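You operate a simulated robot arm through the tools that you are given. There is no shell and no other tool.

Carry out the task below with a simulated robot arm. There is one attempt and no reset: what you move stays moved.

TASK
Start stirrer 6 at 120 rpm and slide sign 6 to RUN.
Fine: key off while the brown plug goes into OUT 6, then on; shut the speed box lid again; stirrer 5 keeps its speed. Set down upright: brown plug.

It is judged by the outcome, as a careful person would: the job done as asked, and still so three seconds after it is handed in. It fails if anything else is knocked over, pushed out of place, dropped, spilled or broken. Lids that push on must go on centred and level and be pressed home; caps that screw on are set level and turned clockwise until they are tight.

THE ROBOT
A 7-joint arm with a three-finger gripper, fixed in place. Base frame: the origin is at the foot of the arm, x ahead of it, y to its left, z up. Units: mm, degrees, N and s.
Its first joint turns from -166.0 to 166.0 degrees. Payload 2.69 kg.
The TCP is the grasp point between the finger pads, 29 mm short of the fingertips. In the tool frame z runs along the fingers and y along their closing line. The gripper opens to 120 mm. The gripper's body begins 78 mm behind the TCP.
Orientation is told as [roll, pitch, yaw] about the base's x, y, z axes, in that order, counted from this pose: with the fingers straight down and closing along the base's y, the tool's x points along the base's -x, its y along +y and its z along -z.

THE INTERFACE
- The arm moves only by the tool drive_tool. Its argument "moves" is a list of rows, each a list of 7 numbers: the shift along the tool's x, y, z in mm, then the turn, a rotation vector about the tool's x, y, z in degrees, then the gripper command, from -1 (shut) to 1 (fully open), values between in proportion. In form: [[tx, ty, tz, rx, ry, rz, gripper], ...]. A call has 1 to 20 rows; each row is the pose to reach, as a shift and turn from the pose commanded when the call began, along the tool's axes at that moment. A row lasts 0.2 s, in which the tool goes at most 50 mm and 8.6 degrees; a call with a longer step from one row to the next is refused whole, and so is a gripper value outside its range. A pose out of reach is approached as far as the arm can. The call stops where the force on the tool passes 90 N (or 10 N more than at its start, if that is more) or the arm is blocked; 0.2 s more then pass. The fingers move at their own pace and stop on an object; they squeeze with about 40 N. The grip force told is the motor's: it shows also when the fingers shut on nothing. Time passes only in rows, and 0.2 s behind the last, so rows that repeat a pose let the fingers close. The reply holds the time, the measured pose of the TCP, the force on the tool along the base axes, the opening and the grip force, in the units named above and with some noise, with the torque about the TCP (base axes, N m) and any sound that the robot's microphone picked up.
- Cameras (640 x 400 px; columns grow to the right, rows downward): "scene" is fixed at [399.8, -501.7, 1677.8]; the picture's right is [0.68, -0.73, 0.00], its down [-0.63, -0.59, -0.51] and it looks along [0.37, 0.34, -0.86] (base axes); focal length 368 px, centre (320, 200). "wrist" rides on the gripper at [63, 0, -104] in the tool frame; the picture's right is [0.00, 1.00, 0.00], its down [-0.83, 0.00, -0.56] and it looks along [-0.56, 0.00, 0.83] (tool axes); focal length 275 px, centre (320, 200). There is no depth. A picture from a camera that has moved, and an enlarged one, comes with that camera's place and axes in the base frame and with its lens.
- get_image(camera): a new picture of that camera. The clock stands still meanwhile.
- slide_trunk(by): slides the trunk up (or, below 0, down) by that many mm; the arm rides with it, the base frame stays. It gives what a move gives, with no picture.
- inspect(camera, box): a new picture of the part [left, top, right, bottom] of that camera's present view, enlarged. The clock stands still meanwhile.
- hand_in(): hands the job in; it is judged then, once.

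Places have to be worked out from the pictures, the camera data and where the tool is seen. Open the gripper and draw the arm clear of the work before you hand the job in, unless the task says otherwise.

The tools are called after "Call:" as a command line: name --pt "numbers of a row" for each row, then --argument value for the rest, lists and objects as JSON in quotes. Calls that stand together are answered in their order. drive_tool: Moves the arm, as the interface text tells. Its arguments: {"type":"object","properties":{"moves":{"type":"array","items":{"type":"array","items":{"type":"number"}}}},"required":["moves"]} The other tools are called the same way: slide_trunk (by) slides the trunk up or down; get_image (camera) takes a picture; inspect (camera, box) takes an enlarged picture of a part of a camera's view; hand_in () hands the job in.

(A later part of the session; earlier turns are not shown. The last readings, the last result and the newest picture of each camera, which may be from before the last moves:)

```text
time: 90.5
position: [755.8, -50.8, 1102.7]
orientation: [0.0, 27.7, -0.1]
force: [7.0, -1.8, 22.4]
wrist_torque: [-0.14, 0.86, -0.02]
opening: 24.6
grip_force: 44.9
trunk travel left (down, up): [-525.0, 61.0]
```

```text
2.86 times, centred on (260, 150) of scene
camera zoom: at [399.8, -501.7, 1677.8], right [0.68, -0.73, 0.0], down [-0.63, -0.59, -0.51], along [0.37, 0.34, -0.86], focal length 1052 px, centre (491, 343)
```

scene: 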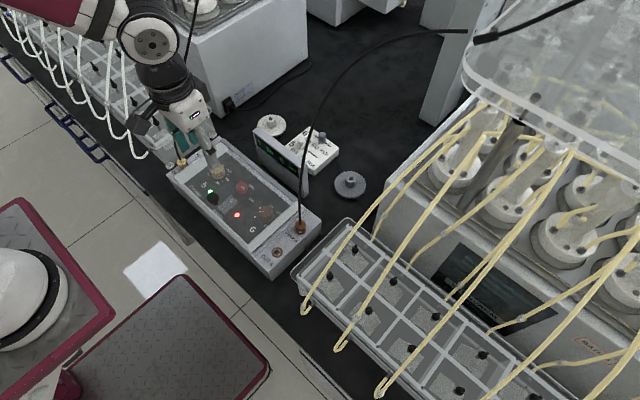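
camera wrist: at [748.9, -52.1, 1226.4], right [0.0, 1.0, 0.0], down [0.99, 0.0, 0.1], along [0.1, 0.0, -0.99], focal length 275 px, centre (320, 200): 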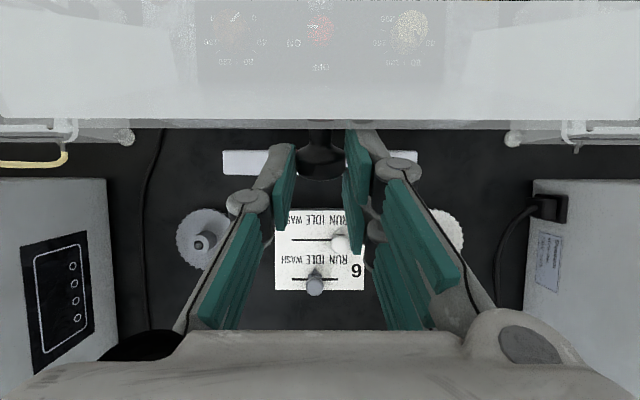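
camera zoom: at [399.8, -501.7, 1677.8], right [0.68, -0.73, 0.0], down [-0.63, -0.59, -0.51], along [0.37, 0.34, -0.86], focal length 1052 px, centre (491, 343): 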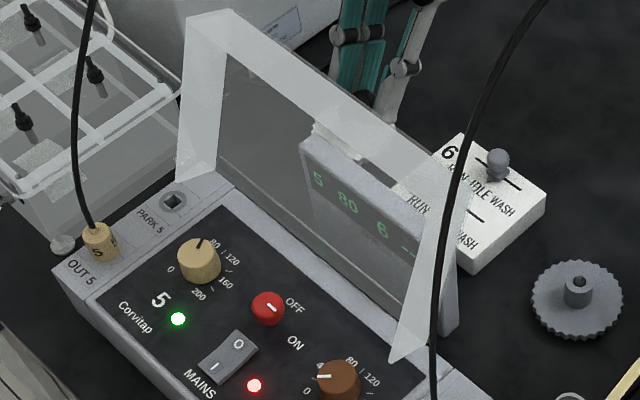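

Call:
drive_tool --pt "-3.2 0 0.8 0 -1 0 -1" --pt "-6.3 0 1.7 0 -2 0 -1" --pt "-9.5 0 2.5 0 -3 0 -1" --pt "-12.6 0 3.4 0 -4 0 -1" --pt "-12.6 0 3.4 0 -4 0 -1"

Call:
inspect --camera "scene" --box '[190, 80, 330, 220]'

```text
time: 91.7
position: [761.6, -52.4, 1097.4]
orientation: [0.0, 24.1, -0.2]
force: [1.2, 4.7, 43.1]
wrist_torque: [-0.19, 3.73, -0.01]
opening: 24.8
grip_force: 45.5
trunk travel left (down, up): [-525.0, 61.0]
```

```text
2.86 times, centred on (260, 150) of scene
camera zoom: at [399.8, -501.7, 1677.8], right [0.68, -0.73, 0.0], down [-0.63, -0.59, -0.51], along [0.37, 0.34, -0.86], focal length 1052 px, centre (491, 343)
```

zoom: 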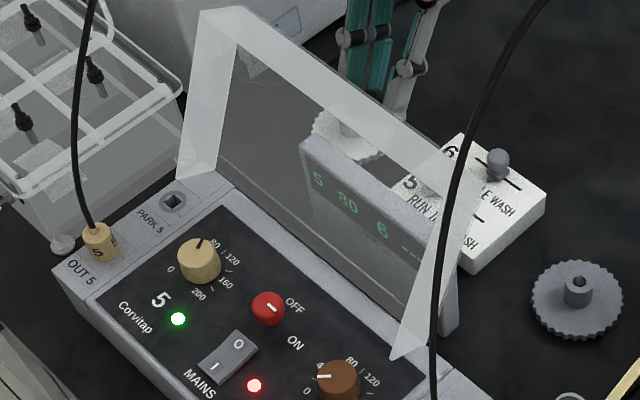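

Torque jumped to 3.7 Nm and x lags 3.5 mm: that's the hinge stop at about 110°. I'll ease back slightly and release the knob.

Call:
drive_tool --pt "3 0 -1 0 0 0 -1" --pt "3 0 -1 0 0 0 -0.5" --pt "3 0 -1 0 0 0 -0.2" --pt "3 0 -1 0 0 0 0"

Call:
inspect --camera "scene" --box '[190, 80, 330, 220]'

Call:
get_image --camera "wrist"

```text
time: 92.7
position: [762.6, -51.1, 1095.8]
orientation: [-0.1, 24.0, -0.2]
force: [1.1, -0.2, -0.7]
wrist_torque: [-0.05, -0.04, -0.01]
opening: 59.8
grip_force: 0.0
trunk travel left (down, up): [-525.0, 61.0]
```

```text
2.86 times, centred on (260, 150) of scene
camera zoom: at [399.8, -501.7, 1677.8], right [0.68, -0.73, 0.0], down [-0.63, -0.59, -0.51], along [0.37, 0.34, -0.86], focal length 1052 px, centre (491, 343)
```

zoom: 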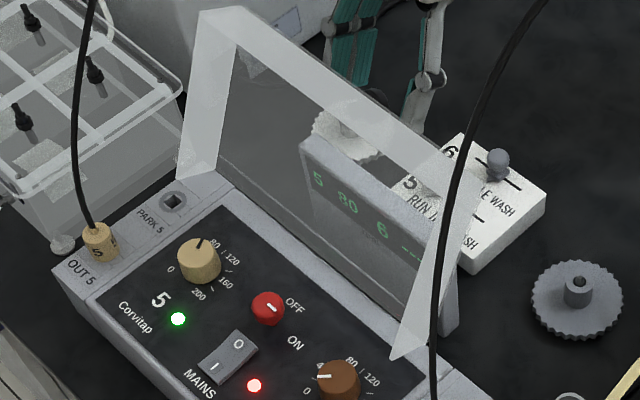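

```text
taken
camera wrist: at [747.8, -53.2, 1219.0], right [0.0, 1.0, 0.0], down [0.99, 0.0, 0.17], along [0.17, 0.0, -0.99], focal length 275 px, centre (320, 200)
```

wrist: 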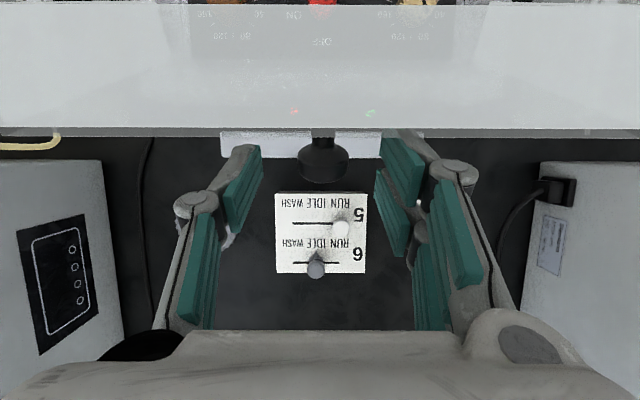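

The lid rests open at its stop. I'll withdraw upward, clear of the lid, and go look at the panel from the robot side.

Call:
drive_tool --pt "0 0 -40 0 0 0 0.2" --pt "0 0 -80 0 0 0 0.2" --pt "29 0 -100 0 0 0 0" --pt "58 0 -120 0 0 0 0" --pt "87 0 -141 0 0 0 0" --pt "119 0 -127 0 -6 0 0" --pt "151 0 -113 0 -12 0 0" --pt "183 0 -98 0 -18 0 0" --pt "215 0 -84 0 -24 0 0" --pt "215 0 -84 0 -24 0 0"

Call:
get_image --camera "wrist"

Call:
get_image --camera "scene"

```text
time: 94.8
position: [600.0, -48.3, 1262.4]
orientation: [-0.1, -0.2, -0.1]
force: [0.1, 0.1, -0.4]
wrist_torque: [-0.01, -0.02, -0.02]
opening: 60.0
grip_force: 0.0
trunk travel left (down, up): [-525.0, 61.0]
```

```text
taken
camera wrist: at [537.0, -50.4, 1366.5], right [0.0, 1.0, 0.0], down [0.83, 0.0, 0.56], along [0.56, 0.0, -0.83], focal length 275 px, centre (320, 200)
```

wrist: 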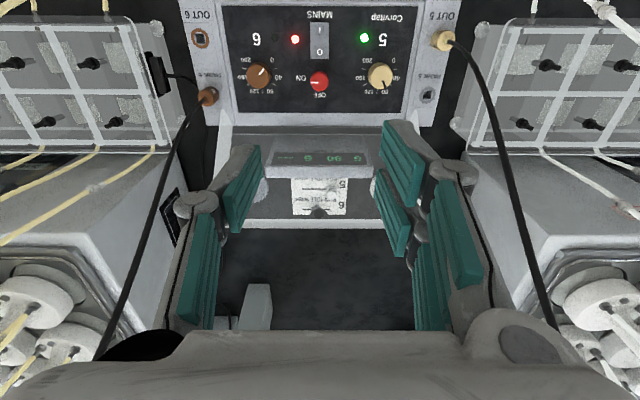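

```text
taken
```

scene: 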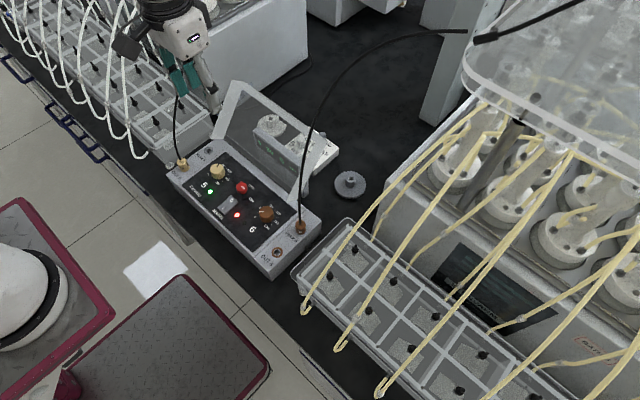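

Now I'll descend over the panel for a close look at the key, dials and sockets.

Call:
drive_tool --pt "5 -10 40 0 0 0 0" --pt "10 -20 85 0 0 0 0" --pt "10 -30 130 0 0 0 0" --pt "10 -40 170 0 0 0 0" --pt "10 -45 190 0 0 0 0" --pt "10 -45 190 0 0 0 0"

Call:
get_image --camera "wrist"

```text
time: 96.2
position: [587.8, -94.0, 1069.0]
orientation: [-0.1, -0.2, 0.0]
force: [-0.2, -0.3, -0.6]
wrist_torque: [-0.01, 0.03, 0.02]
opening: 59.8
grip_force: 0.0
trunk travel left (down, up): [-525.0, 61.0]
```

```text
taken
camera wrist: at [526.2, -95.6, 1175.7], right [0.0, 1.0, 0.0], down [0.83, 0.0, 0.56], along [0.56, 0.0, -0.83], focal length 275 px, centre (320, 200)
```

wrist: 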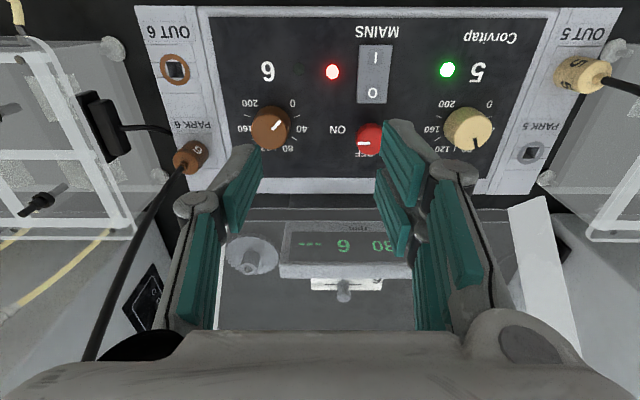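

Call:
inspect --camera "wrist" --box '[310, 80, 430, 170]'

Call:
inspect --camera "wrist" --box '[130, 10, 320, 190]'

Call:
inspect --camera "scene" --box '[200, 160, 330, 280]'

```text
4.44 times, centred on (370, 125) of wrist
camera zoom: at [526.2, -95.6, 1175.7], right [0.0, 1.0, 0.0], down [0.83, 0.0, 0.56], along [0.56, 0.0, -0.83], focal length 1224 px, centre (98, 533)
```

zoom: 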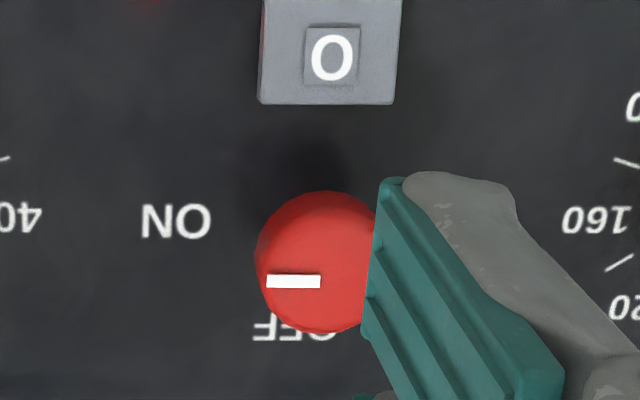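

```text
2.22 times, centred on (225, 100) of wrist
camera zoom: at [526.2, -95.6, 1175.7], right [0.0, 1.0, 0.0], down [0.83, 0.0, 0.56], along [0.56, 0.0, -0.83], focal length 612 px, centre (531, 422)
```

zoom: 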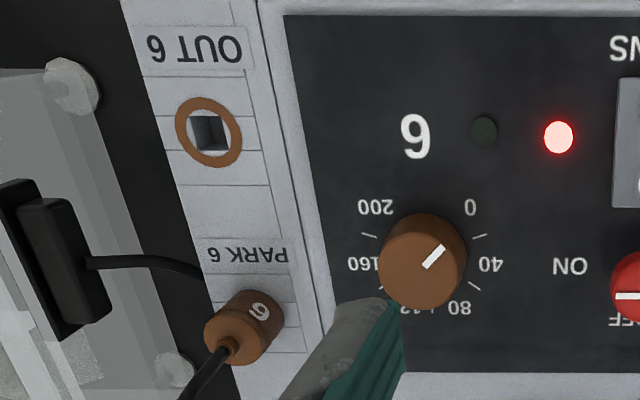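

```text
3.33 times, centred on (265, 220) of scene
camera zoom: at [399.8, -501.7, 1677.8], right [0.68, -0.73, 0.0], down [-0.63, -0.59, -0.51], along [0.37, 0.34, -0.86], focal length 1227 px, centre (503, 133)
```

zoom: 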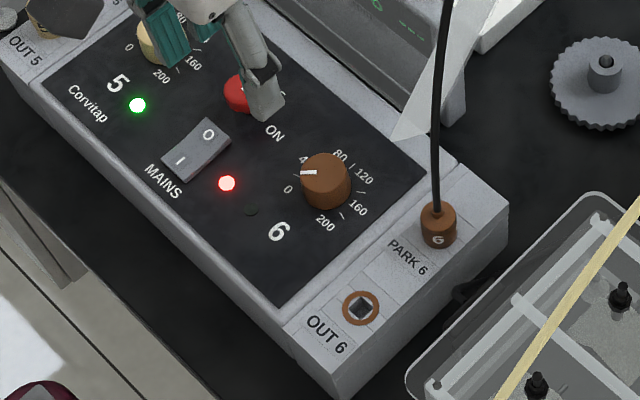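

The key is the red knob with its pointer toward ON (-y); OFF is toward +x, so OFF is a +90° turn (counter-clockwise from above). I move above the key for alignment.

Call:
drive_tool --pt "-15 22 20 0 0 0 -0.1" --pt "-31 43 40 0 0 0 -0.25" --pt "-31 43 55 0 0 0 -0.25" --pt "-31 43 55 0 0 0 -0.25"

Call:
get_image --camera "wrist"

Call:
inspect --camera "scene" --box '[180, 110, 310, 230]'

```text
time: 97.2
position: [621.3, -51.8, 1015.8]
orientation: [0.0, -0.2, -0.1]
force: [0.4, -0.6, -0.4]
wrist_torque: [0.02, 0.01, -0.01]
opening: 44.8
grip_force: 0.1
trunk travel left (down, up): [-525.0, 61.0]
```

```text
taken
camera wrist: at [558.7, -53.3, 1121.2], right [0.0, 1.0, 0.0], down [0.83, 0.0, 0.56], along [0.56, 0.0, -0.83], focal length 275 px, centre (320, 200)
```

wrist: 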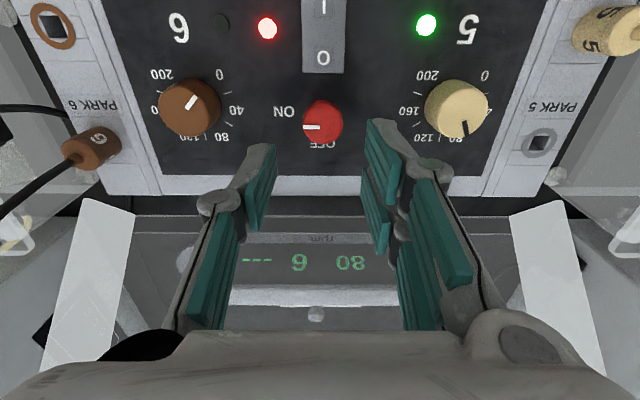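

```text
3.33 times, centred on (245, 170) of scene
camera zoom: at [399.8, -501.7, 1677.8], right [0.68, -0.73, 0.0], down [-0.63, -0.59, -0.51], along [0.37, 0.34, -0.86], focal length 1227 px, centre (570, 300)
```

zoom: 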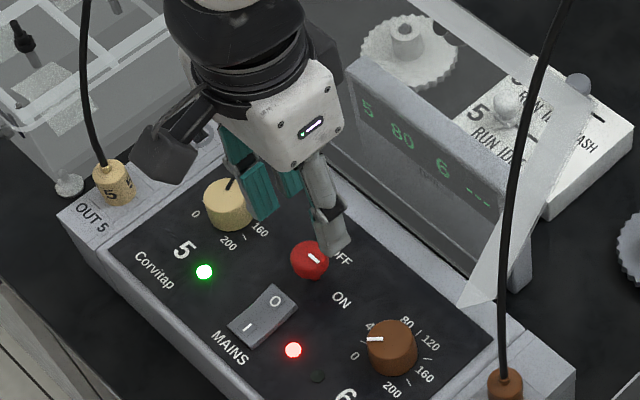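

The key is about 3 mm nearer the robot and 1 mm to +y of my centre. I'll correct and descend so the tips are around z 926.

Call:
drive_tool --pt "3 1.2 20 0 0 0 -0.25" --pt "3 1.2 40 0 0 0 -0.25" --pt "3 1.2 55 0 0 0 -0.25" --pt "3 1.2 60 0 0 0 -0.25" --pt "3 1.2 60 0 0 0 -0.25"

Call:
get_image --camera "wrist"

Call:
inspect --camera "scene" --box '[200, 130, 290, 230]'

```text
time: 98.5
position: [618.8, -50.9, 955.7]
orientation: [-0.1, -0.2, -0.1]
force: [0.3, 0.6, -0.4]
wrist_torque: [-0.02, 0.01, 0.03]
opening: 44.9
grip_force: 0.1
trunk travel left (down, up): [-525.0, 61.0]
```

```text
taken
camera wrist: at [555.8, -52.6, 1060.8], right [0.0, 1.0, 0.0], down [0.83, 0.0, 0.56], along [0.56, 0.0, -0.83], focal length 275 px, centre (320, 200)
```

wrist: 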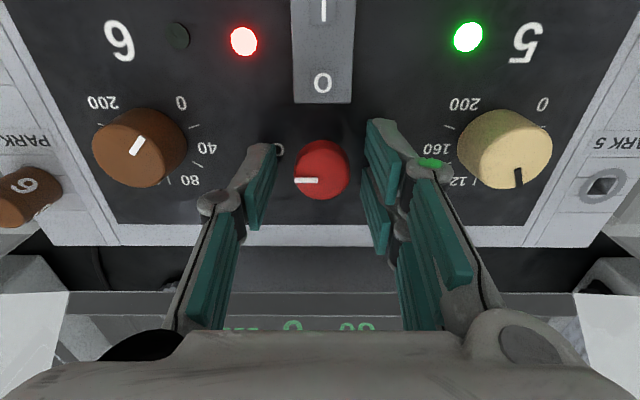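

```text
4.00 times, centred on (245, 180) of scene
camera zoom: at [399.8, -501.7, 1677.8], right [0.68, -0.73, 0.0], down [-0.63, -0.59, -0.51], along [0.37, 0.34, -0.86], focal length 1472 px, centre (620, 280)
```

zoom: 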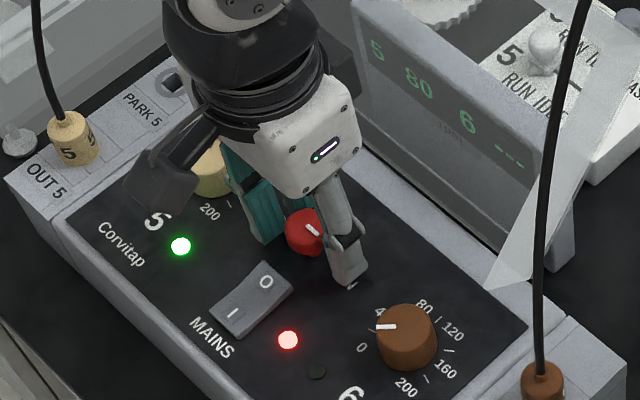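

No contact, and the key top seems about 8 mm below the TCP, so the pads overlap it well. Closing on the key.

Call:
drive_tool --pt "0 0 0 0 0 0 -0.6" --pt "0 0 0 0 0 0 -1" --pt "0 0 0 0 0 0 -1" --pt "0 0 0 0 0 0 -1"

Call:
get_image --camera "wrist"

```text
time: 99.5
position: [617.4, -49.7, 955.4]
orientation: [-0.1, 0.0, 0.0]
force: [0.0, 9.5, -3.6]
wrist_torque: [0.14, -0.07, -0.04]
opening: 24.4
grip_force: 45.0
trunk travel left (down, up): [-525.0, 61.0]
```

```text
taken
camera wrist: at [555.8, -51.7, 1060.8], right [0.0, 1.0, 0.0], down [0.83, 0.0, 0.56], along [0.56, 0.0, -0.83], focal length 275 px, centre (320, 200)
```

wrist: 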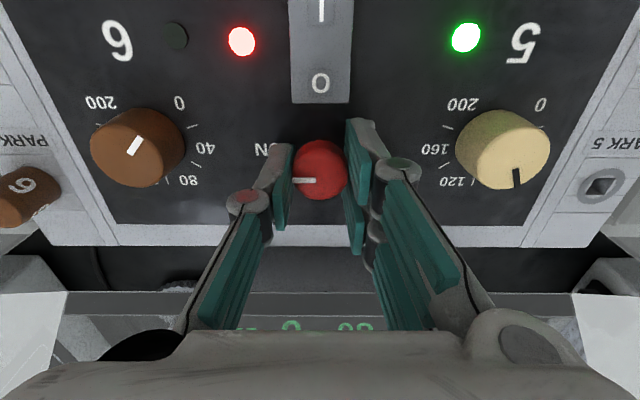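

Gripped at 24.4 mm. I shift +1 mm in y to centre and begin turning the key toward OFF (30° first).

Call:
drive_tool --pt "0 1 0 0 0 0 -1" --pt "0 1 0 0 0 -7.5 -1" --pt "0 1 0 0 0 -15 -1" --pt "0 1 0 0 0 -22.5 -1" --pt "0 1 0 0 0 -30 -1" --pt "0 1 0 0 0 -30 -1"

Call:
get_image --camera "wrist"

```text
time: 100.8
position: [619.4, -48.6, 956.4]
orientation: [0.1, 0.0, 30.3]
force: [-3.6, 29.6, -14.2]
wrist_torque: [0.77, -0.47, -0.66]
opening: 24.6
grip_force: 45.0
trunk travel left (down, up): [-525.0, 61.0]
```

```text
taken
camera wrist: at [565.7, -80.9, 1061.1], right [-0.51, 0.86, 0.0], down [0.72, 0.42, 0.56], along [0.48, 0.28, -0.83], focal length 275 px, centre (320, 200)
```

wrist: 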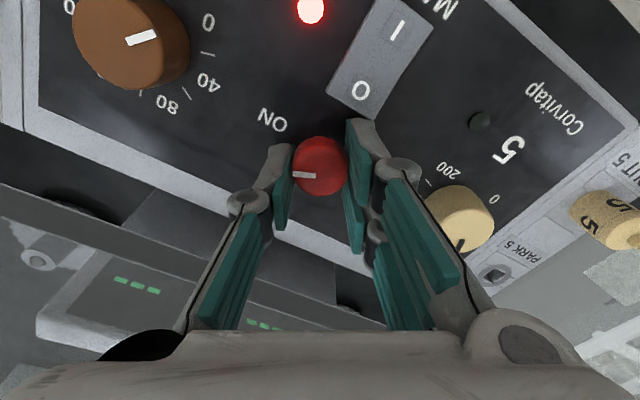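

The key turns and the green lamp 5 went dark (the key cuts both, as expected). A 30 N side load means the key is a few mm off my rotation axis; I'll shift to relieve it before going on.

Call:
drive_tool --pt "-0.6 2.5 0 0 0 0 -1" --pt "-0.6 2.5 0 0 0 0 -1"

```text
time: 101.5
position: [618.7, -47.3, 955.7]
orientation: [-0.2, -0.1, 29.9]
force: [3.2, 22.5, -18.4]
wrist_torque: [0.35, -0.18, -0.38]
opening: 24.4
grip_force: 45.0
trunk travel left (down, up): [-525.0, 61.0]
```

Call:
drive_tool --pt "-1 1.8 1 0 0 0 -1" --pt "-1 1.8 1 0 0 0 -1"

```text
time: 102.0
position: [619.6, -47.5, 956.8]
orientation: [-0.3, -0.1, 29.9]
force: [4.0, 8.7, -5.5]
wrist_torque: [0.0, 0.01, -0.26]
opening: 24.8
grip_force: 45.1
trunk travel left (down, up): [-525.0, 61.0]
```

Side load is nearly relieved; the readings place the key axis at about (615, -49.7), so I'm holding it ~4 mm off-centre. I'll open slightly, read the free pose and re-centre.

Call:
drive_tool --pt "0 0 0 0 0 0 -0.4" --pt "0 0 0 0 0 0 -0.4" --pt "0 0 0 0 0 0 -0.4"

Call:
get_image --camera "wrist"

```text
time: 102.8
position: [619.2, -47.1, 955.4]
orientation: [-0.1, 0.0, 29.9]
force: [7.2, 1.4, 1.1]
wrist_torque: [0.07, -0.13, -0.1]
opening: 36.4
grip_force: 0.0
trunk travel left (down, up): [-525.0, 61.0]
```

```text
taken
camera wrist: at [564.9, -79.2, 1060.8], right [-0.5, 0.86, 0.0], down [0.72, 0.42, 0.56], along [0.48, 0.28, -0.83], focal length 275 px, centre (320, 200)
```

wrist: 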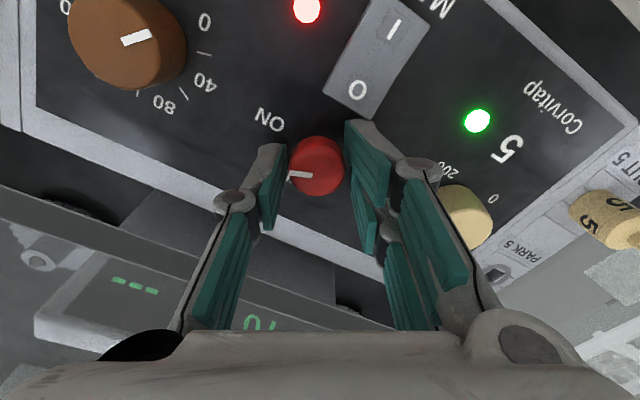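

The key sprang back toward ON when released at 30° (green lamp on again), so I must carry it through to OFF in one go. I'll re-centre on (615, -49.7) at yaw 0 and grip again.

Call:
drive_tool --pt "2.5 0 0 0 0 7.5 -0.3" --pt "4.9 0 0 0 0 15 -0.3" --pt "4.9 0 0 0 0 22.5 -0.3" --pt "4.9 0 0 0 0 30 -0.3" --pt "4.9 0 0 0 0 30 -0.3"

Call:
get_image --camera "wrist"

```text
time: 104.0
position: [612.7, -47.6, 955.7]
orientation: [-0.1, 0.1, -0.1]
force: [-0.4, 1.0, -0.6]
wrist_torque: [0.02, -0.04, 0.01]
opening: 42.1
grip_force: 0.1
trunk travel left (down, up): [-525.0, 61.0]
```

```text
taken
camera wrist: at [551.0, -49.3, 1060.6], right [0.0, 1.0, 0.0], down [0.83, 0.0, 0.56], along [0.56, 0.0, -0.83], focal length 275 px, centre (320, 200)
```

wrist: 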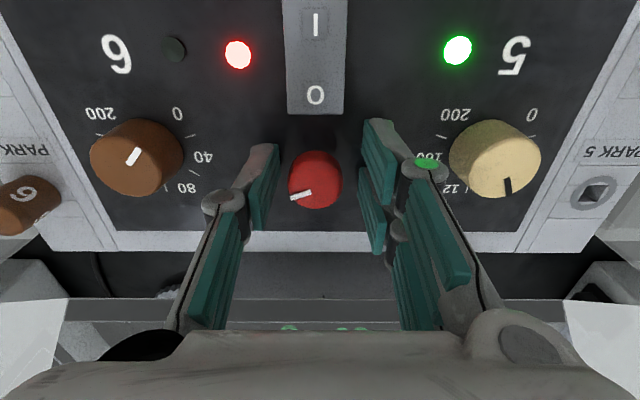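

Call:
drive_tool --pt "-2.3 -2.3 0 0 0 0 -0.3" --pt "-2.3 -2.3 0 0 0 0 -1" --pt "-2.3 -2.3 0 0 0 0 -1" --pt "-2.3 -2.3 0 0 0 0 -1"

```text
time: 105.0
position: [617.3, -51.4, 955.7]
orientation: [-0.2, -0.2, -0.1]
force: [0.1, -2.2, 1.1]
wrist_torque: [-0.05, 0.04, 0.03]
opening: 24.5
grip_force: 44.5
trunk travel left (down, up): [-525.0, 61.0]
```

Well centred (force ≈ 0). Turning 40° now and checking the side load.

Call:
drive_tool --pt "0 0 0 0 0 -8 -1" --pt "0 0 0 0 0 -16 -1" --pt "0 0 0 0 0 -24 -1" --pt "0 0 0 0 0 -32 -1" --pt "0 0 0 0 0 -40 -1" --pt "0 0 0 0 0 -40 -1"

Call:
get_image --camera "wrist"

```text
time: 106.5
position: [621.0, -45.6, 955.5]
orientation: [-0.3, -0.5, 40.4]
force: [29.0, 35.5, 1.4]
wrist_torque: [0.37, -0.46, -0.79]
opening: 24.5
grip_force: 45.1
trunk travel left (down, up): [-525.0, 61.0]
```

```text
taken
camera wrist: at [572.3, -87.9, 1060.6], right [-0.65, 0.76, -0.01], down [0.62, 0.54, 0.56], along [0.43, 0.36, -0.83], focal length 275 px, centre (320, 200)
```

wrist: 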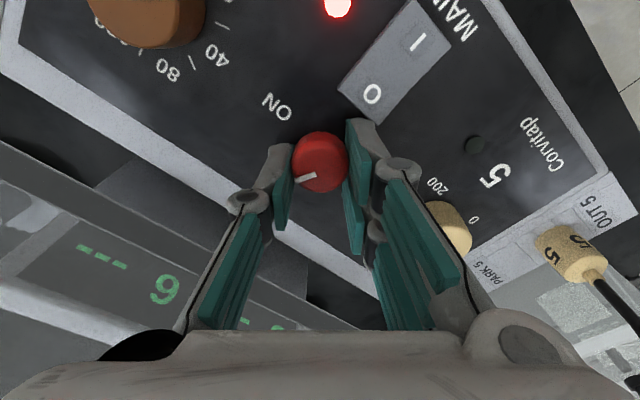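

A 46 N load along the tool's x suggests a finger tip is touching the raised rocker beside the key. I'll open slightly, lift 11 mm so the tips clear the rocker, and look.

Call:
drive_tool --pt "0 0 0 0 0 0 -0.45" --pt "0 0 -5 0 0 0 -0.4" --pt "0 0 -11 0 0 0 -0.4" --pt "0 0 -11 0 0 0 -0.4"

Call:
get_image --camera "wrist"

Call:
inspect --camera "scene" --box '[190, 140, 320, 260]'

```text
time: 107.5
position: [614.9, -53.6, 966.9]
orientation: [-0.1, 0.2, 39.9]
force: [0.5, 0.3, 0.4]
wrist_torque: [0.0, -0.03, 0.02]
opening: 35.9
grip_force: 0.1
trunk travel left (down, up): [-525.0, 61.0]
```

```text
taken
camera wrist: at [567.5, -94.4, 1072.7], right [-0.64, 0.76, 0.0], down [0.64, 0.54, 0.55], along [0.42, 0.36, -0.83], focal length 275 px, centre (320, 200)
```

wrist: 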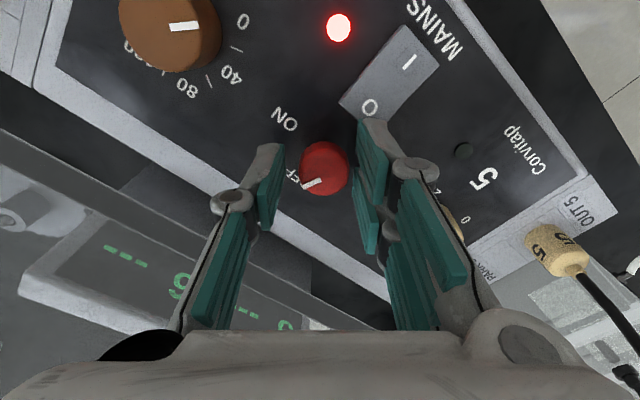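

```text
3.33 times, centred on (255, 200) of scene
camera zoom: at [399.8, -501.7, 1677.8], right [0.68, -0.73, 0.0], down [-0.63, -0.59, -0.51], along [0.37, 0.34, -0.86], focal length 1227 px, centre (537, 200)
```

zoom: 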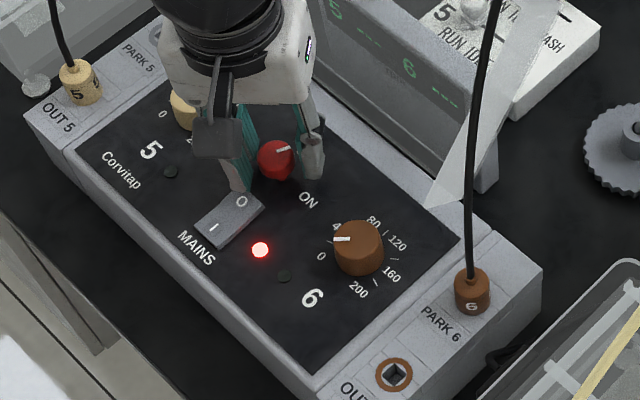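

Clear of the rocker now; display shows 5 and 6 both blank and the key is ~60° toward OFF. I re-centre on it (about (617, -49.5)) and grip again at this higher level.

Call:
drive_tool --pt "-4.2 1.8 0 0 0 0 -0.4" --pt "-4.2 1.8 0 0 0 0 -1" --pt "-4.2 1.8 0 0 0 0 -1" --pt "-4.2 1.8 0 0 0 0 -1"

```text
time: 108.5
position: [617.4, -48.5, 966.1]
orientation: [-0.2, 0.1, 39.9]
force: [-4.2, -5.4, 5.1]
wrist_torque: [-0.3, 0.27, 0.0]
opening: 25.2
grip_force: 45.4
trunk travel left (down, up): [-525.0, 61.0]
```

Call:
drive_tool --pt "0 0 0 0 0 -7.5 -1" --pt "0 0 0 0 0 -15 -1" --pt "0 0 0 0 0 -22.5 -1" --pt "0 0 0 0 0 -30 -1" --pt "0 0 0 0 0 -30 -1"

Call:
get_image --camera "wrist"

```text
time: 109.7
position: [616.9, -47.1, 966.8]
orientation: [0.1, 0.1, 70.2]
force: [-18.7, 3.4, 2.0]
wrist_torque: [0.06, 0.52, -0.49]
opening: 25.3
grip_force: 45.4
trunk travel left (down, up): [-525.0, 61.0]
```

```text
taken
camera wrist: at [596.3, -106.1, 1072.0], right [-0.94, 0.34, 0.0], down [0.28, 0.78, 0.55], along [0.19, 0.52, -0.83], focal length 275 px, centre (320, 200)
```

wrist: 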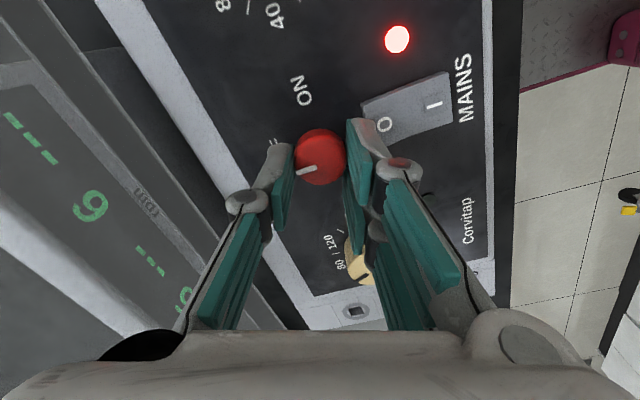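

The key should be at about 90° (OFF). I'll release and lift to verify.

Call:
drive_tool --pt "0 0 0 0 0 0 -0.4" --pt "0 0 0 0 0 0 -0.4" --pt "0 0 -25 0 0 0 -0.3" --pt "0 0 -50 0 0 0 -0.3" --pt "0 0 -50 0 0 0 -0.3"

Call:
get_image --camera "wrist"

Call:
inspect --camera "scene" --box '[190, 140, 320, 260]'

```text
time: 110.8
position: [615.4, -46.5, 1015.9]
orientation: [-0.1, 0.1, 69.8]
force: [0.1, 0.4, 0.2]
wrist_torque: [0.0, 0.01, -0.02]
opening: 42.0
grip_force: 0.1
trunk travel left (down, up): [-525.0, 61.0]
```

```text
taken
camera wrist: at [594.9, -107.4, 1122.3], right [-0.94, 0.34, 0.0], down [0.28, 0.78, 0.55], along [0.19, 0.52, -0.83], focal length 275 px, centre (320, 200)
```

wrist: 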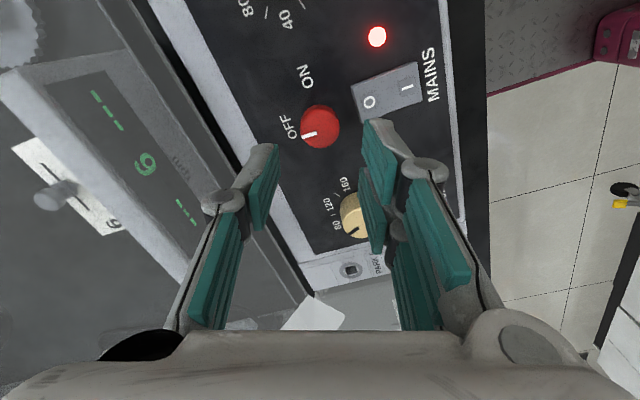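

```text
3.33 times, centred on (255, 200) of scene
camera zoom: at [399.8, -501.7, 1677.8], right [0.68, -0.73, 0.0], down [-0.63, -0.59, -0.51], along [0.37, 0.34, -0.86], focal length 1227 px, centre (537, 200)
```

zoom: 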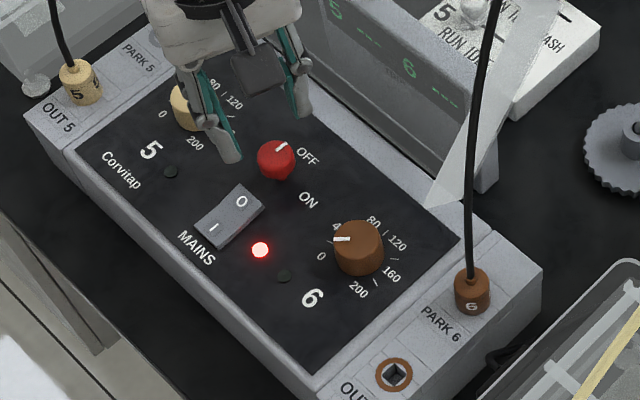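

Key points to OFF, mains lamp still on, speed dials untouched. Next the brown plug. I'll rise, straighten to yaw 0, then approach it with the hand leaning back toward the robot so the vertical cable stays clear of the palm.

Call:
drive_tool --pt "2 2 -15 0 0 7.8 0" --pt "4 4 -30 0 0 15.6 0" --pt "7 6 -45 0 0 23.4 0" --pt "10 8 -60 0 0 31.2 0" --pt "13 10 -60 0 0 39 0" --pt "16 12 -60 0 0 46.8 0" --pt "18 14 -60 0 0 54.6 0" --pt "20 16 -60 0 0 62.4 0" --pt "21.8 18.6 -60 0 0 69.9 0" --pt "21.8 18.6 -60 0 0 69.9 0"

```text
time: 113.0
position: [593.6, -61.1, 1077.0]
orientation: [-0.2, 0.0, 0.0]
force: [-0.5, -0.2, 0.1]
wrist_torque: [-0.01, 0.0, 0.0]
opening: 59.8
grip_force: 0.1
trunk travel left (down, up): [-525.0, 61.0]
```

Call:
drive_tool --pt "3 -27 0 0 -6.3 0 0" --pt "6 -54 5 0 -12.5 0 0" --pt "9 -81 10 0 -18.8 0 0" --pt "13 -109 20 0 -25 0 0" --pt "13 -109 20 0 -25 0 0"

Call:
get_image --camera "wrist"

Call:
get_image --camera "scene"

```text
time: 114.2
position: [579.8, -171.2, 1057.1]
orientation: [-0.1, -25.1, 0.3]
force: [0.4, -0.5, 0.4]
wrist_torque: [-0.02, -0.02, -0.01]
opening: 59.8
grip_force: 0.0
trunk travel left (down, up): [-525.0, 61.0]
```

```text
taken
camera wrist: at [478.7, -172.2, 1125.6], right [-0.01, 1.0, 0.0], down [0.52, 0.01, 0.86], along [0.86, 0.0, -0.52], focal length 275 px, centre (320, 200)
```

wrist: 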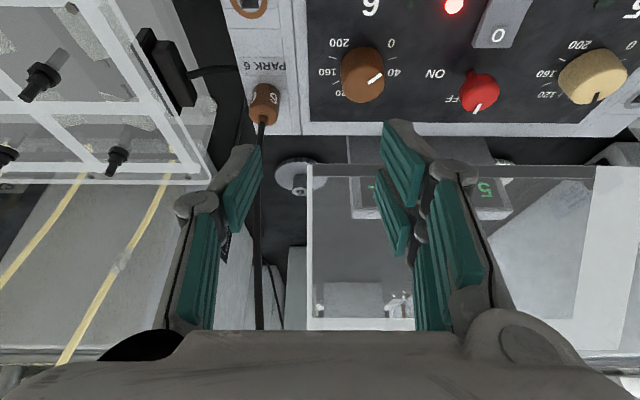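

```text
taken
```

scene: 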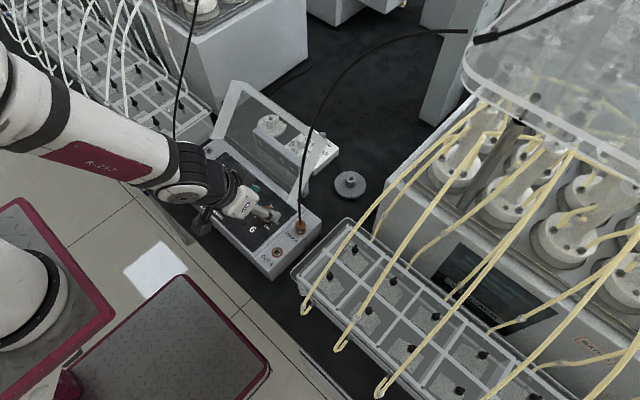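

Call:
inspect --camera "wrist" --box '[210, 0, 310, 140]'

Call:
inspect --camera "scene" --box '[255, 200, 325, 280]'

```text
2.86 times, centred on (260, 70) of wrist
camera zoom: at [478.7, -172.2, 1125.6], right [-0.01, 1.0, 0.0], down [0.52, 0.01, 0.86], along [0.86, 0.0, -0.52], focal length 786 px, centre (491, 571)
```

zoom: 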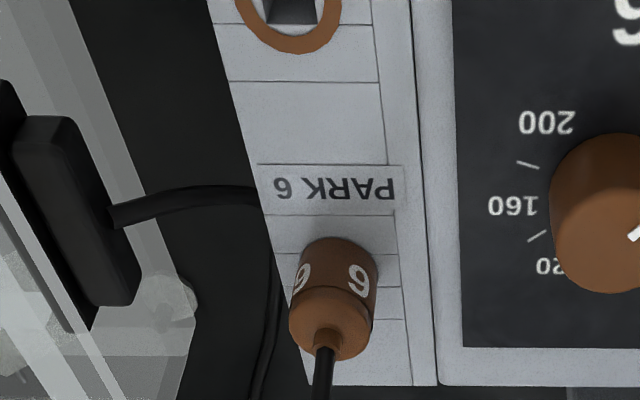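

```text
5.00 times, centred on (290, 240) of scene
camera zoom: at [399.8, -501.7, 1677.8], right [0.68, -0.73, 0.0], down [-0.63, -0.59, -0.51], along [0.37, 0.34, -0.86], focal length 1840 px, centre (470, 0)
```

zoom: 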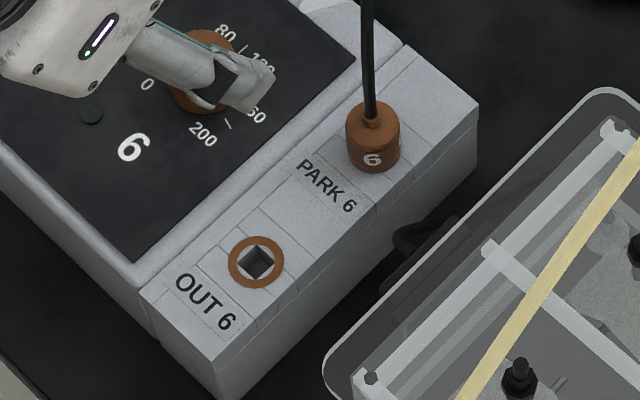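

Plug top is near (637, -219, 947), diameter ~25 mm, and OUT 6 is near (565, -219). First I'll dry-test that the tilted tool reaches above OUT 6 and take a close look at the socket.

Call:
drive_tool --pt "15 -16 14 0 0 0 0" --pt "30 -32 28 0 0 0 0" --pt "45.8 -48 41.5 0 0 0 0" --pt "45.8 -48 41.5 0 0 0 0"

Call:
get_image --camera "wrist"

```text
time: 115.2
position: [556.3, -220.7, 999.5]
orientation: [-0.1, -25.1, 0.1]
force: [-0.8, -0.5, -0.7]
wrist_torque: [-0.02, -0.02, -0.03]
opening: 60.1
grip_force: 0.1
trunk travel left (down, up): [-525.0, 61.0]
```

```text
taken
camera wrist: at [455.2, -221.3, 1068.7], right [0.0, 1.0, 0.0], down [0.52, 0.01, 0.86], along [0.86, 0.0, -0.52], focal length 275 px, centre (320, 200)
```

wrist: 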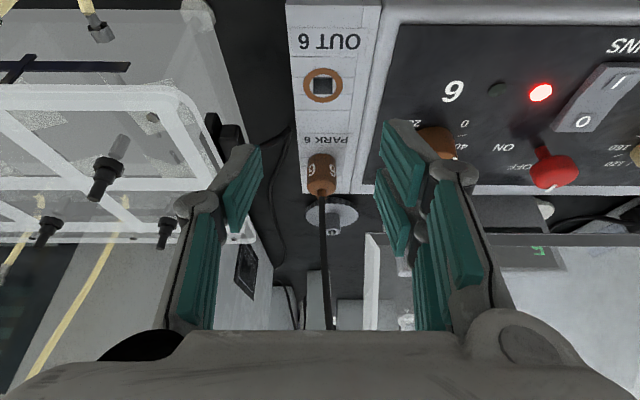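

Call:
inspect --camera "wrist" --box '[280, 50, 370, 210]'

```text
2.50 times, centred on (325, 130) of wrist
camera zoom: at [455.2, -221.3, 1068.7], right [0.0, 1.0, 0.0], down [0.52, 0.01, 0.86], along [0.86, 0.0, -0.52], focal length 688 px, centre (308, 375)
```

zoom: 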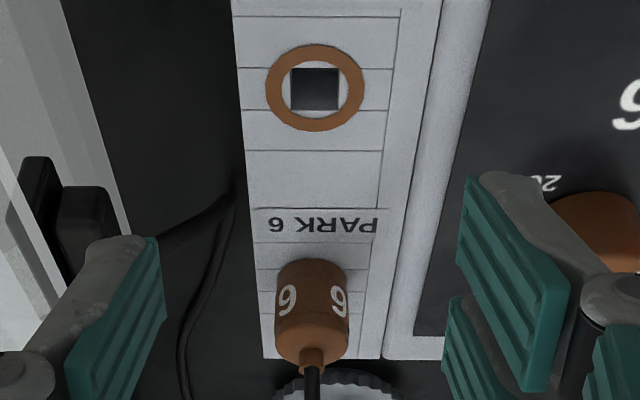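

The socket and plug are square-keyed and aligned with the box, so no turning is needed. I'll move to a pre-grasp point along the tool axis above the plug.

Call:
drive_tool --pt "-23 1.4 12 0 0 0 -0.1" --pt "-46.7 1.4 23.4 0 0 0 -0.2" --pt "-46.7 1.4 23.4 0 0 0 -0.2"

Call:
get_image --camera "wrist"

Call:
inspect --camera "scene" --box '[230, 170, 340, 290]'

```text
time: 116.0
position: [608.4, -217.4, 1000.9]
orientation: [-0.2, -25.1, 0.0]
force: [0.5, 0.1, -0.1]
wrist_torque: [-0.03, 0.02, -0.01]
opening: 48.0
grip_force: 0.0
trunk travel left (down, up): [-525.0, 61.0]
```

```text
taken
camera wrist: at [507.7, -218.6, 1069.4], right [0.0, 1.0, 0.0], down [0.52, 0.01, 0.86], along [0.86, 0.0, -0.52], focal length 275 px, centre (320, 200)
```

wrist: 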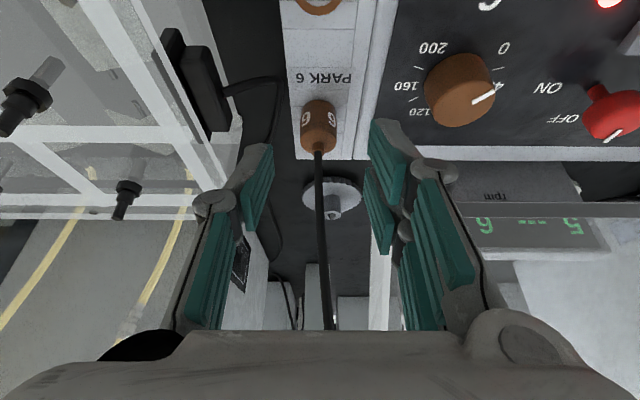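

```text
3.33 times, centred on (285, 230) of scene
camera zoom: at [399.8, -501.7, 1677.8], right [0.68, -0.73, 0.0], down [-0.63, -0.59, -0.51], along [0.37, 0.34, -0.86], focal length 1227 px, centre (437, 100)
```

zoom: 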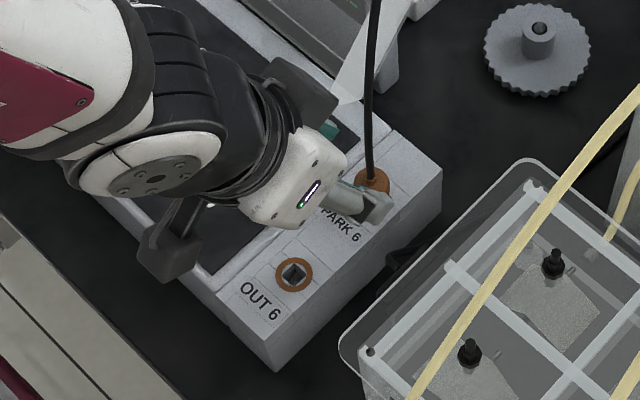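

Aligned within ~1 mm. Advancing along the tool axis to the plug with a 38 mm opening.

Call:
drive_tool --pt "0 -0.5 15 0 0 0 -0.35" --pt "0 -0.5 30 0 0 0 -0.35" --pt "-0.5 -0.5 40 0 0 0 -0.35" --pt "-0.9 -0.5 46 0 0 0 -0.35" --pt "-0.9 -0.5 46 0 0 0 -0.35"

Call:
get_image --camera "wrist"

Call:
inspect --camera "scene" --box '[250, 190, 330, 270]'

```text
time: 117.2
position: [628.6, -217.3, 957.0]
orientation: [0.0, -25.1, 0.0]
force: [-0.3, -0.1, 1.3]
wrist_torque: [0.02, 0.02, 0.04]
opening: 38.8
grip_force: 0.0
trunk travel left (down, up): [-525.0, 61.0]
```

```text
taken
camera wrist: at [527.4, -219.7, 1025.6], right [0.0, 1.0, 0.0], down [0.52, 0.01, 0.86], along [0.86, 0.0, -0.52], focal length 275 px, centre (320, 200)
```

wrist: 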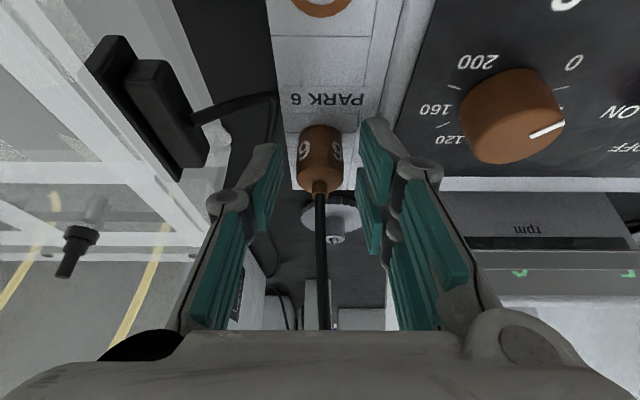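

```text
5.00 times, centred on (290, 230) of scene
camera zoom: at [399.8, -501.7, 1677.8], right [0.68, -0.73, 0.0], down [-0.63, -0.59, -0.51], along [0.37, 0.34, -0.86], focal length 1840 px, centre (470, 50)
```

zoom: 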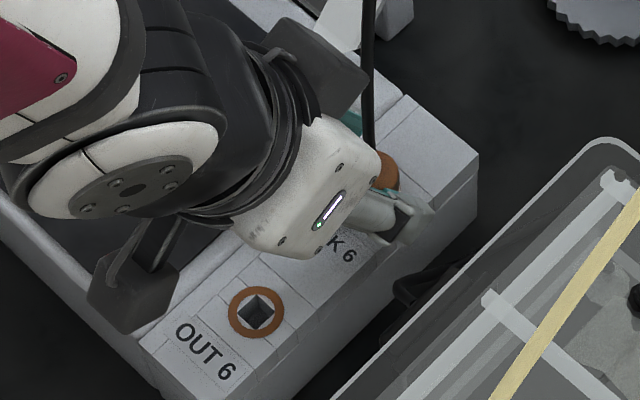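

No contact and the plug is between the pads. Gripping it.

Call:
drive_tool --pt "0 0 0 0 0 0 -0.7" --pt "0 0 0 0 0 0 -1" --pt "0 0 0 0 0 0 -1" --pt "0 0 0 0 0 0 -1"

Call:
get_image --camera "wrist"

```text
time: 118.2
position: [628.2, -217.8, 957.3]
orientation: [-0.2, -25.1, 0.1]
force: [0.2, 0.0, -0.5]
wrist_torque: [0.02, 0.04, 0.02]
opening: 21.7
grip_force: 40.4
trunk travel left (down, up): [-525.0, 61.0]
```

```text
taken
camera wrist: at [527.3, -219.6, 1025.7], right [0.0, 1.0, 0.0], down [0.52, 0.01, 0.86], along [0.86, 0.0, -0.52], focal length 275 px, centre (320, 200)
```

wrist: 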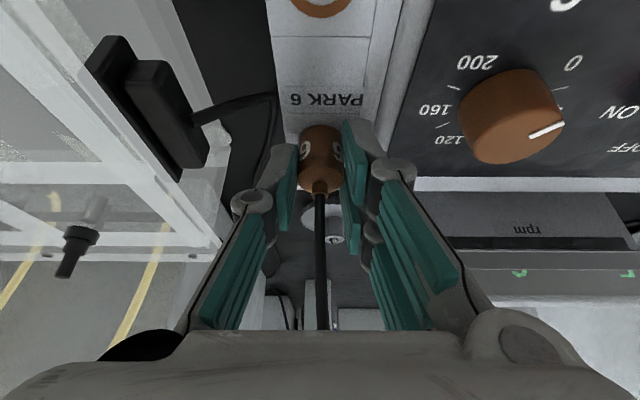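

Gripped squarely (21.7 mm, no side load). Pulling straight up, first 6 mm.

Call:
drive_tool --pt "-0.85 0 -1.8 0 0 0 -1" --pt "-1.7 0 -3.6 0 0 0 -1" --pt "-2.5 0 -5.4 0 0 0 -1" --pt "-2.5 0 -5.4 0 0 0 -1"

Call:
get_image --camera "wrist"

```text
time: 119.2
position: [629.1, -217.2, 962.1]
orientation: [-0.1, -25.2, 0.1]
force: [1.4, 0.1, 0.4]
wrist_torque: [-0.01, -0.02, -0.03]
opening: 21.6
grip_force: 39.7
trunk travel left (down, up): [-525.0, 61.0]
```

```text
taken
camera wrist: at [528.3, -219.3, 1031.2], right [-0.01, 1.0, 0.0], down [0.52, 0.01, 0.86], along [0.86, 0.0, -0.52], focal length 275 px, centre (320, 200)
```

wrist: 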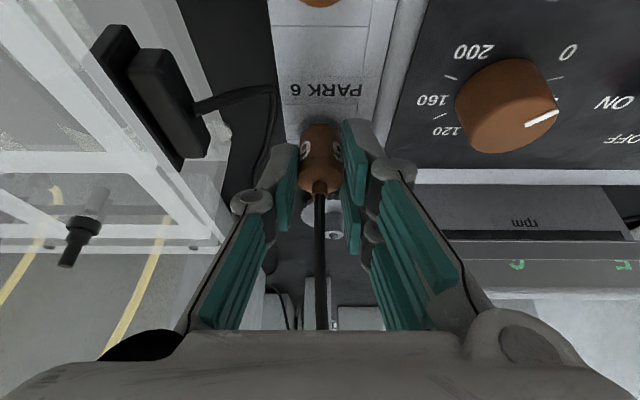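

It comes out freely with the gripper. Lifting a further 45 mm and looking at the pin.

Call:
drive_tool --pt "-4.2 0 -9.1 0 0 0 -1" --pt "-8.5 0 -18.1 0 0 0 -1" --pt "-12.7 0 -27.2 0 0 0 -1" --pt "-16.9 0 -36.2 0 0 0 -1" --pt "-19 0 -40.8 0 0 0 -1" --pt "-19 0 -40.8 0 0 0 -1"

Call:
get_image --camera "wrist"

Call:
get_image --camera "scene"

Call:
inspect --camera "scene" --box '[240, 170, 350, 290]'

```text
time: 120.7
position: [628.8, -218.5, 1008.7]
orientation: [-0.1, -25.1, 0.1]
force: [-0.5, 0.4, -0.4]
wrist_torque: [0.0, 0.03, 0.02]
opening: 21.8
grip_force: 40.2
trunk travel left (down, up): [-525.0, 61.0]
```

```text
taken
camera wrist: at [527.9, -218.7, 1077.6], right [0.0, 1.0, 0.0], down [0.52, 0.01, 0.86], along [0.86, 0.0, -0.52], focal length 275 px, centre (320, 200)
```

wrist: 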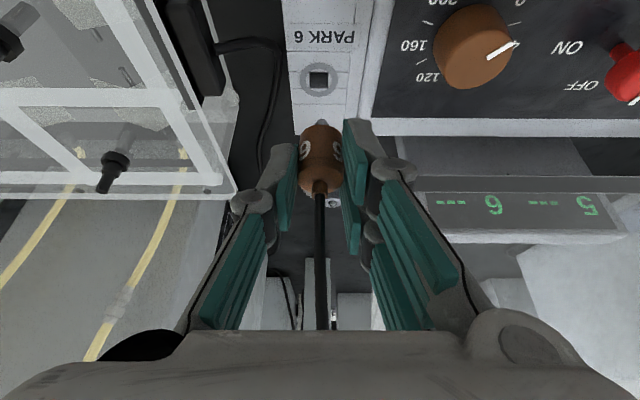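

```text
taken
```

scene: 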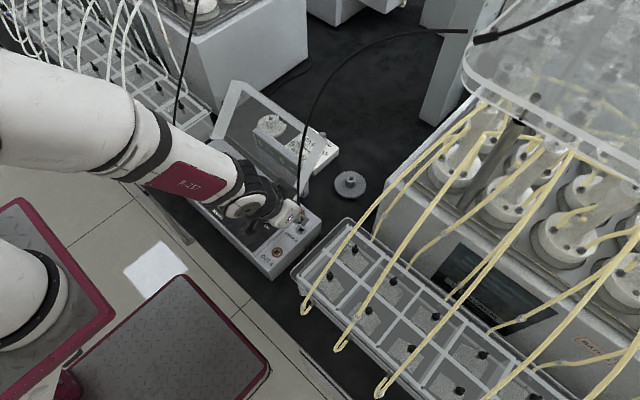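

```text
3.33 times, centred on (295, 230) of scene
camera zoom: at [399.8, -501.7, 1677.8], right [0.68, -0.73, 0.0], down [-0.63, -0.59, -0.51], along [0.37, 0.34, -0.86], focal length 1227 px, centre (403, 100)
```

zoom: 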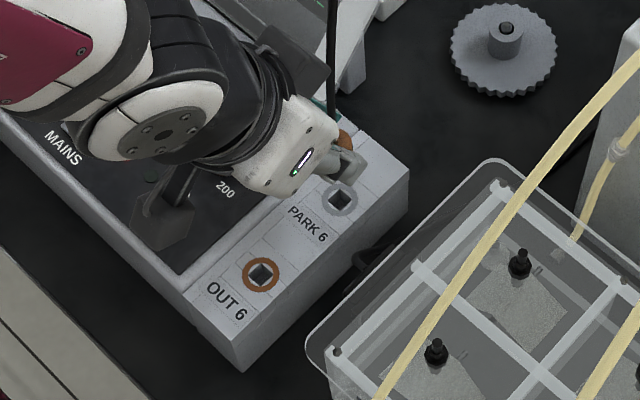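

Call:
inspect --camera "wrist" --box '[280, 50, 370, 210]'

```text
2.50 times, centred on (325, 130) of wrist
camera zoom: at [527.9, -218.7, 1077.6], right [0.0, 1.0, 0.0], down [0.52, 0.01, 0.86], along [0.86, 0.0, -0.52], focal length 688 px, centre (308, 375)
```

zoom: 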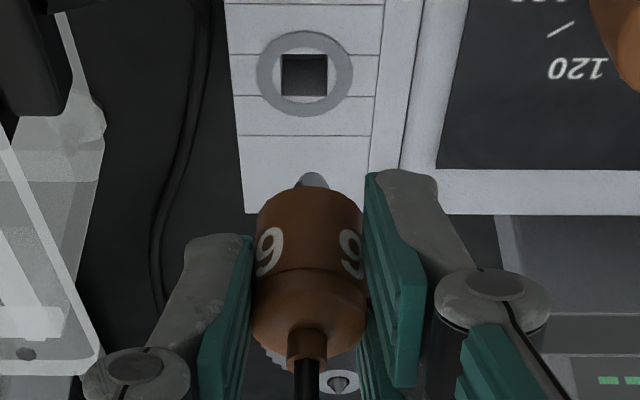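

The plug hangs straight above the PARK hole, so I can servo visually: after translating about -74 mm in x, the OUT hole must appear at this same pixel (zoom 304, 74). Moving now.

Call:
drive_tool --pt "17 0 -8 0 0 0 -1" --pt "34 0 -16 0 0 0 -1" --pt "51 0 -24 0 0 0 -1" --pt "67 0 -31.3 0 0 0 -1" --pt "67 0 -31.3 0 0 0 -1"

Call:
inspect --camera "wrist" --box '[280, 50, 370, 210]'

Call:
get_image --camera "scene"

```text
time: 121.8
position: [555.5, -216.8, 1007.6]
orientation: [-0.1, -25.1, 0.1]
force: [-0.5, -0.6, 0.0]
wrist_torque: [0.0, 0.0, -0.01]
opening: 22.1
grip_force: 39.8
trunk travel left (down, up): [-525.0, 61.0]
```

```text
2.50 times, centred on (325, 130) of wrist
camera zoom: at [454.5, -219.1, 1076.5], right [-0.01, 1.0, 0.0], down [0.52, 0.01, 0.86], along [0.86, 0.0, -0.52], focal length 688 px, centre (308, 375)
```

zoom: 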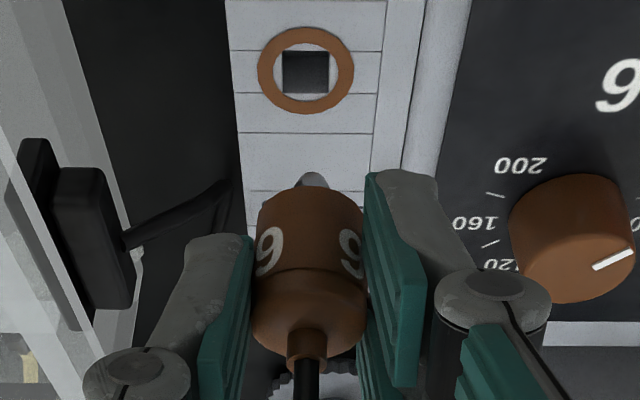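

```text
taken
```

scene: 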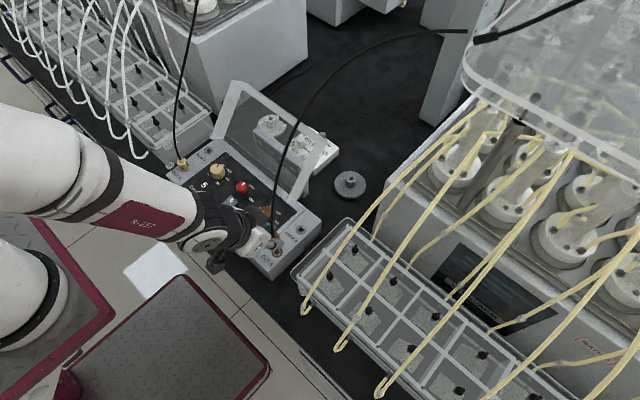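

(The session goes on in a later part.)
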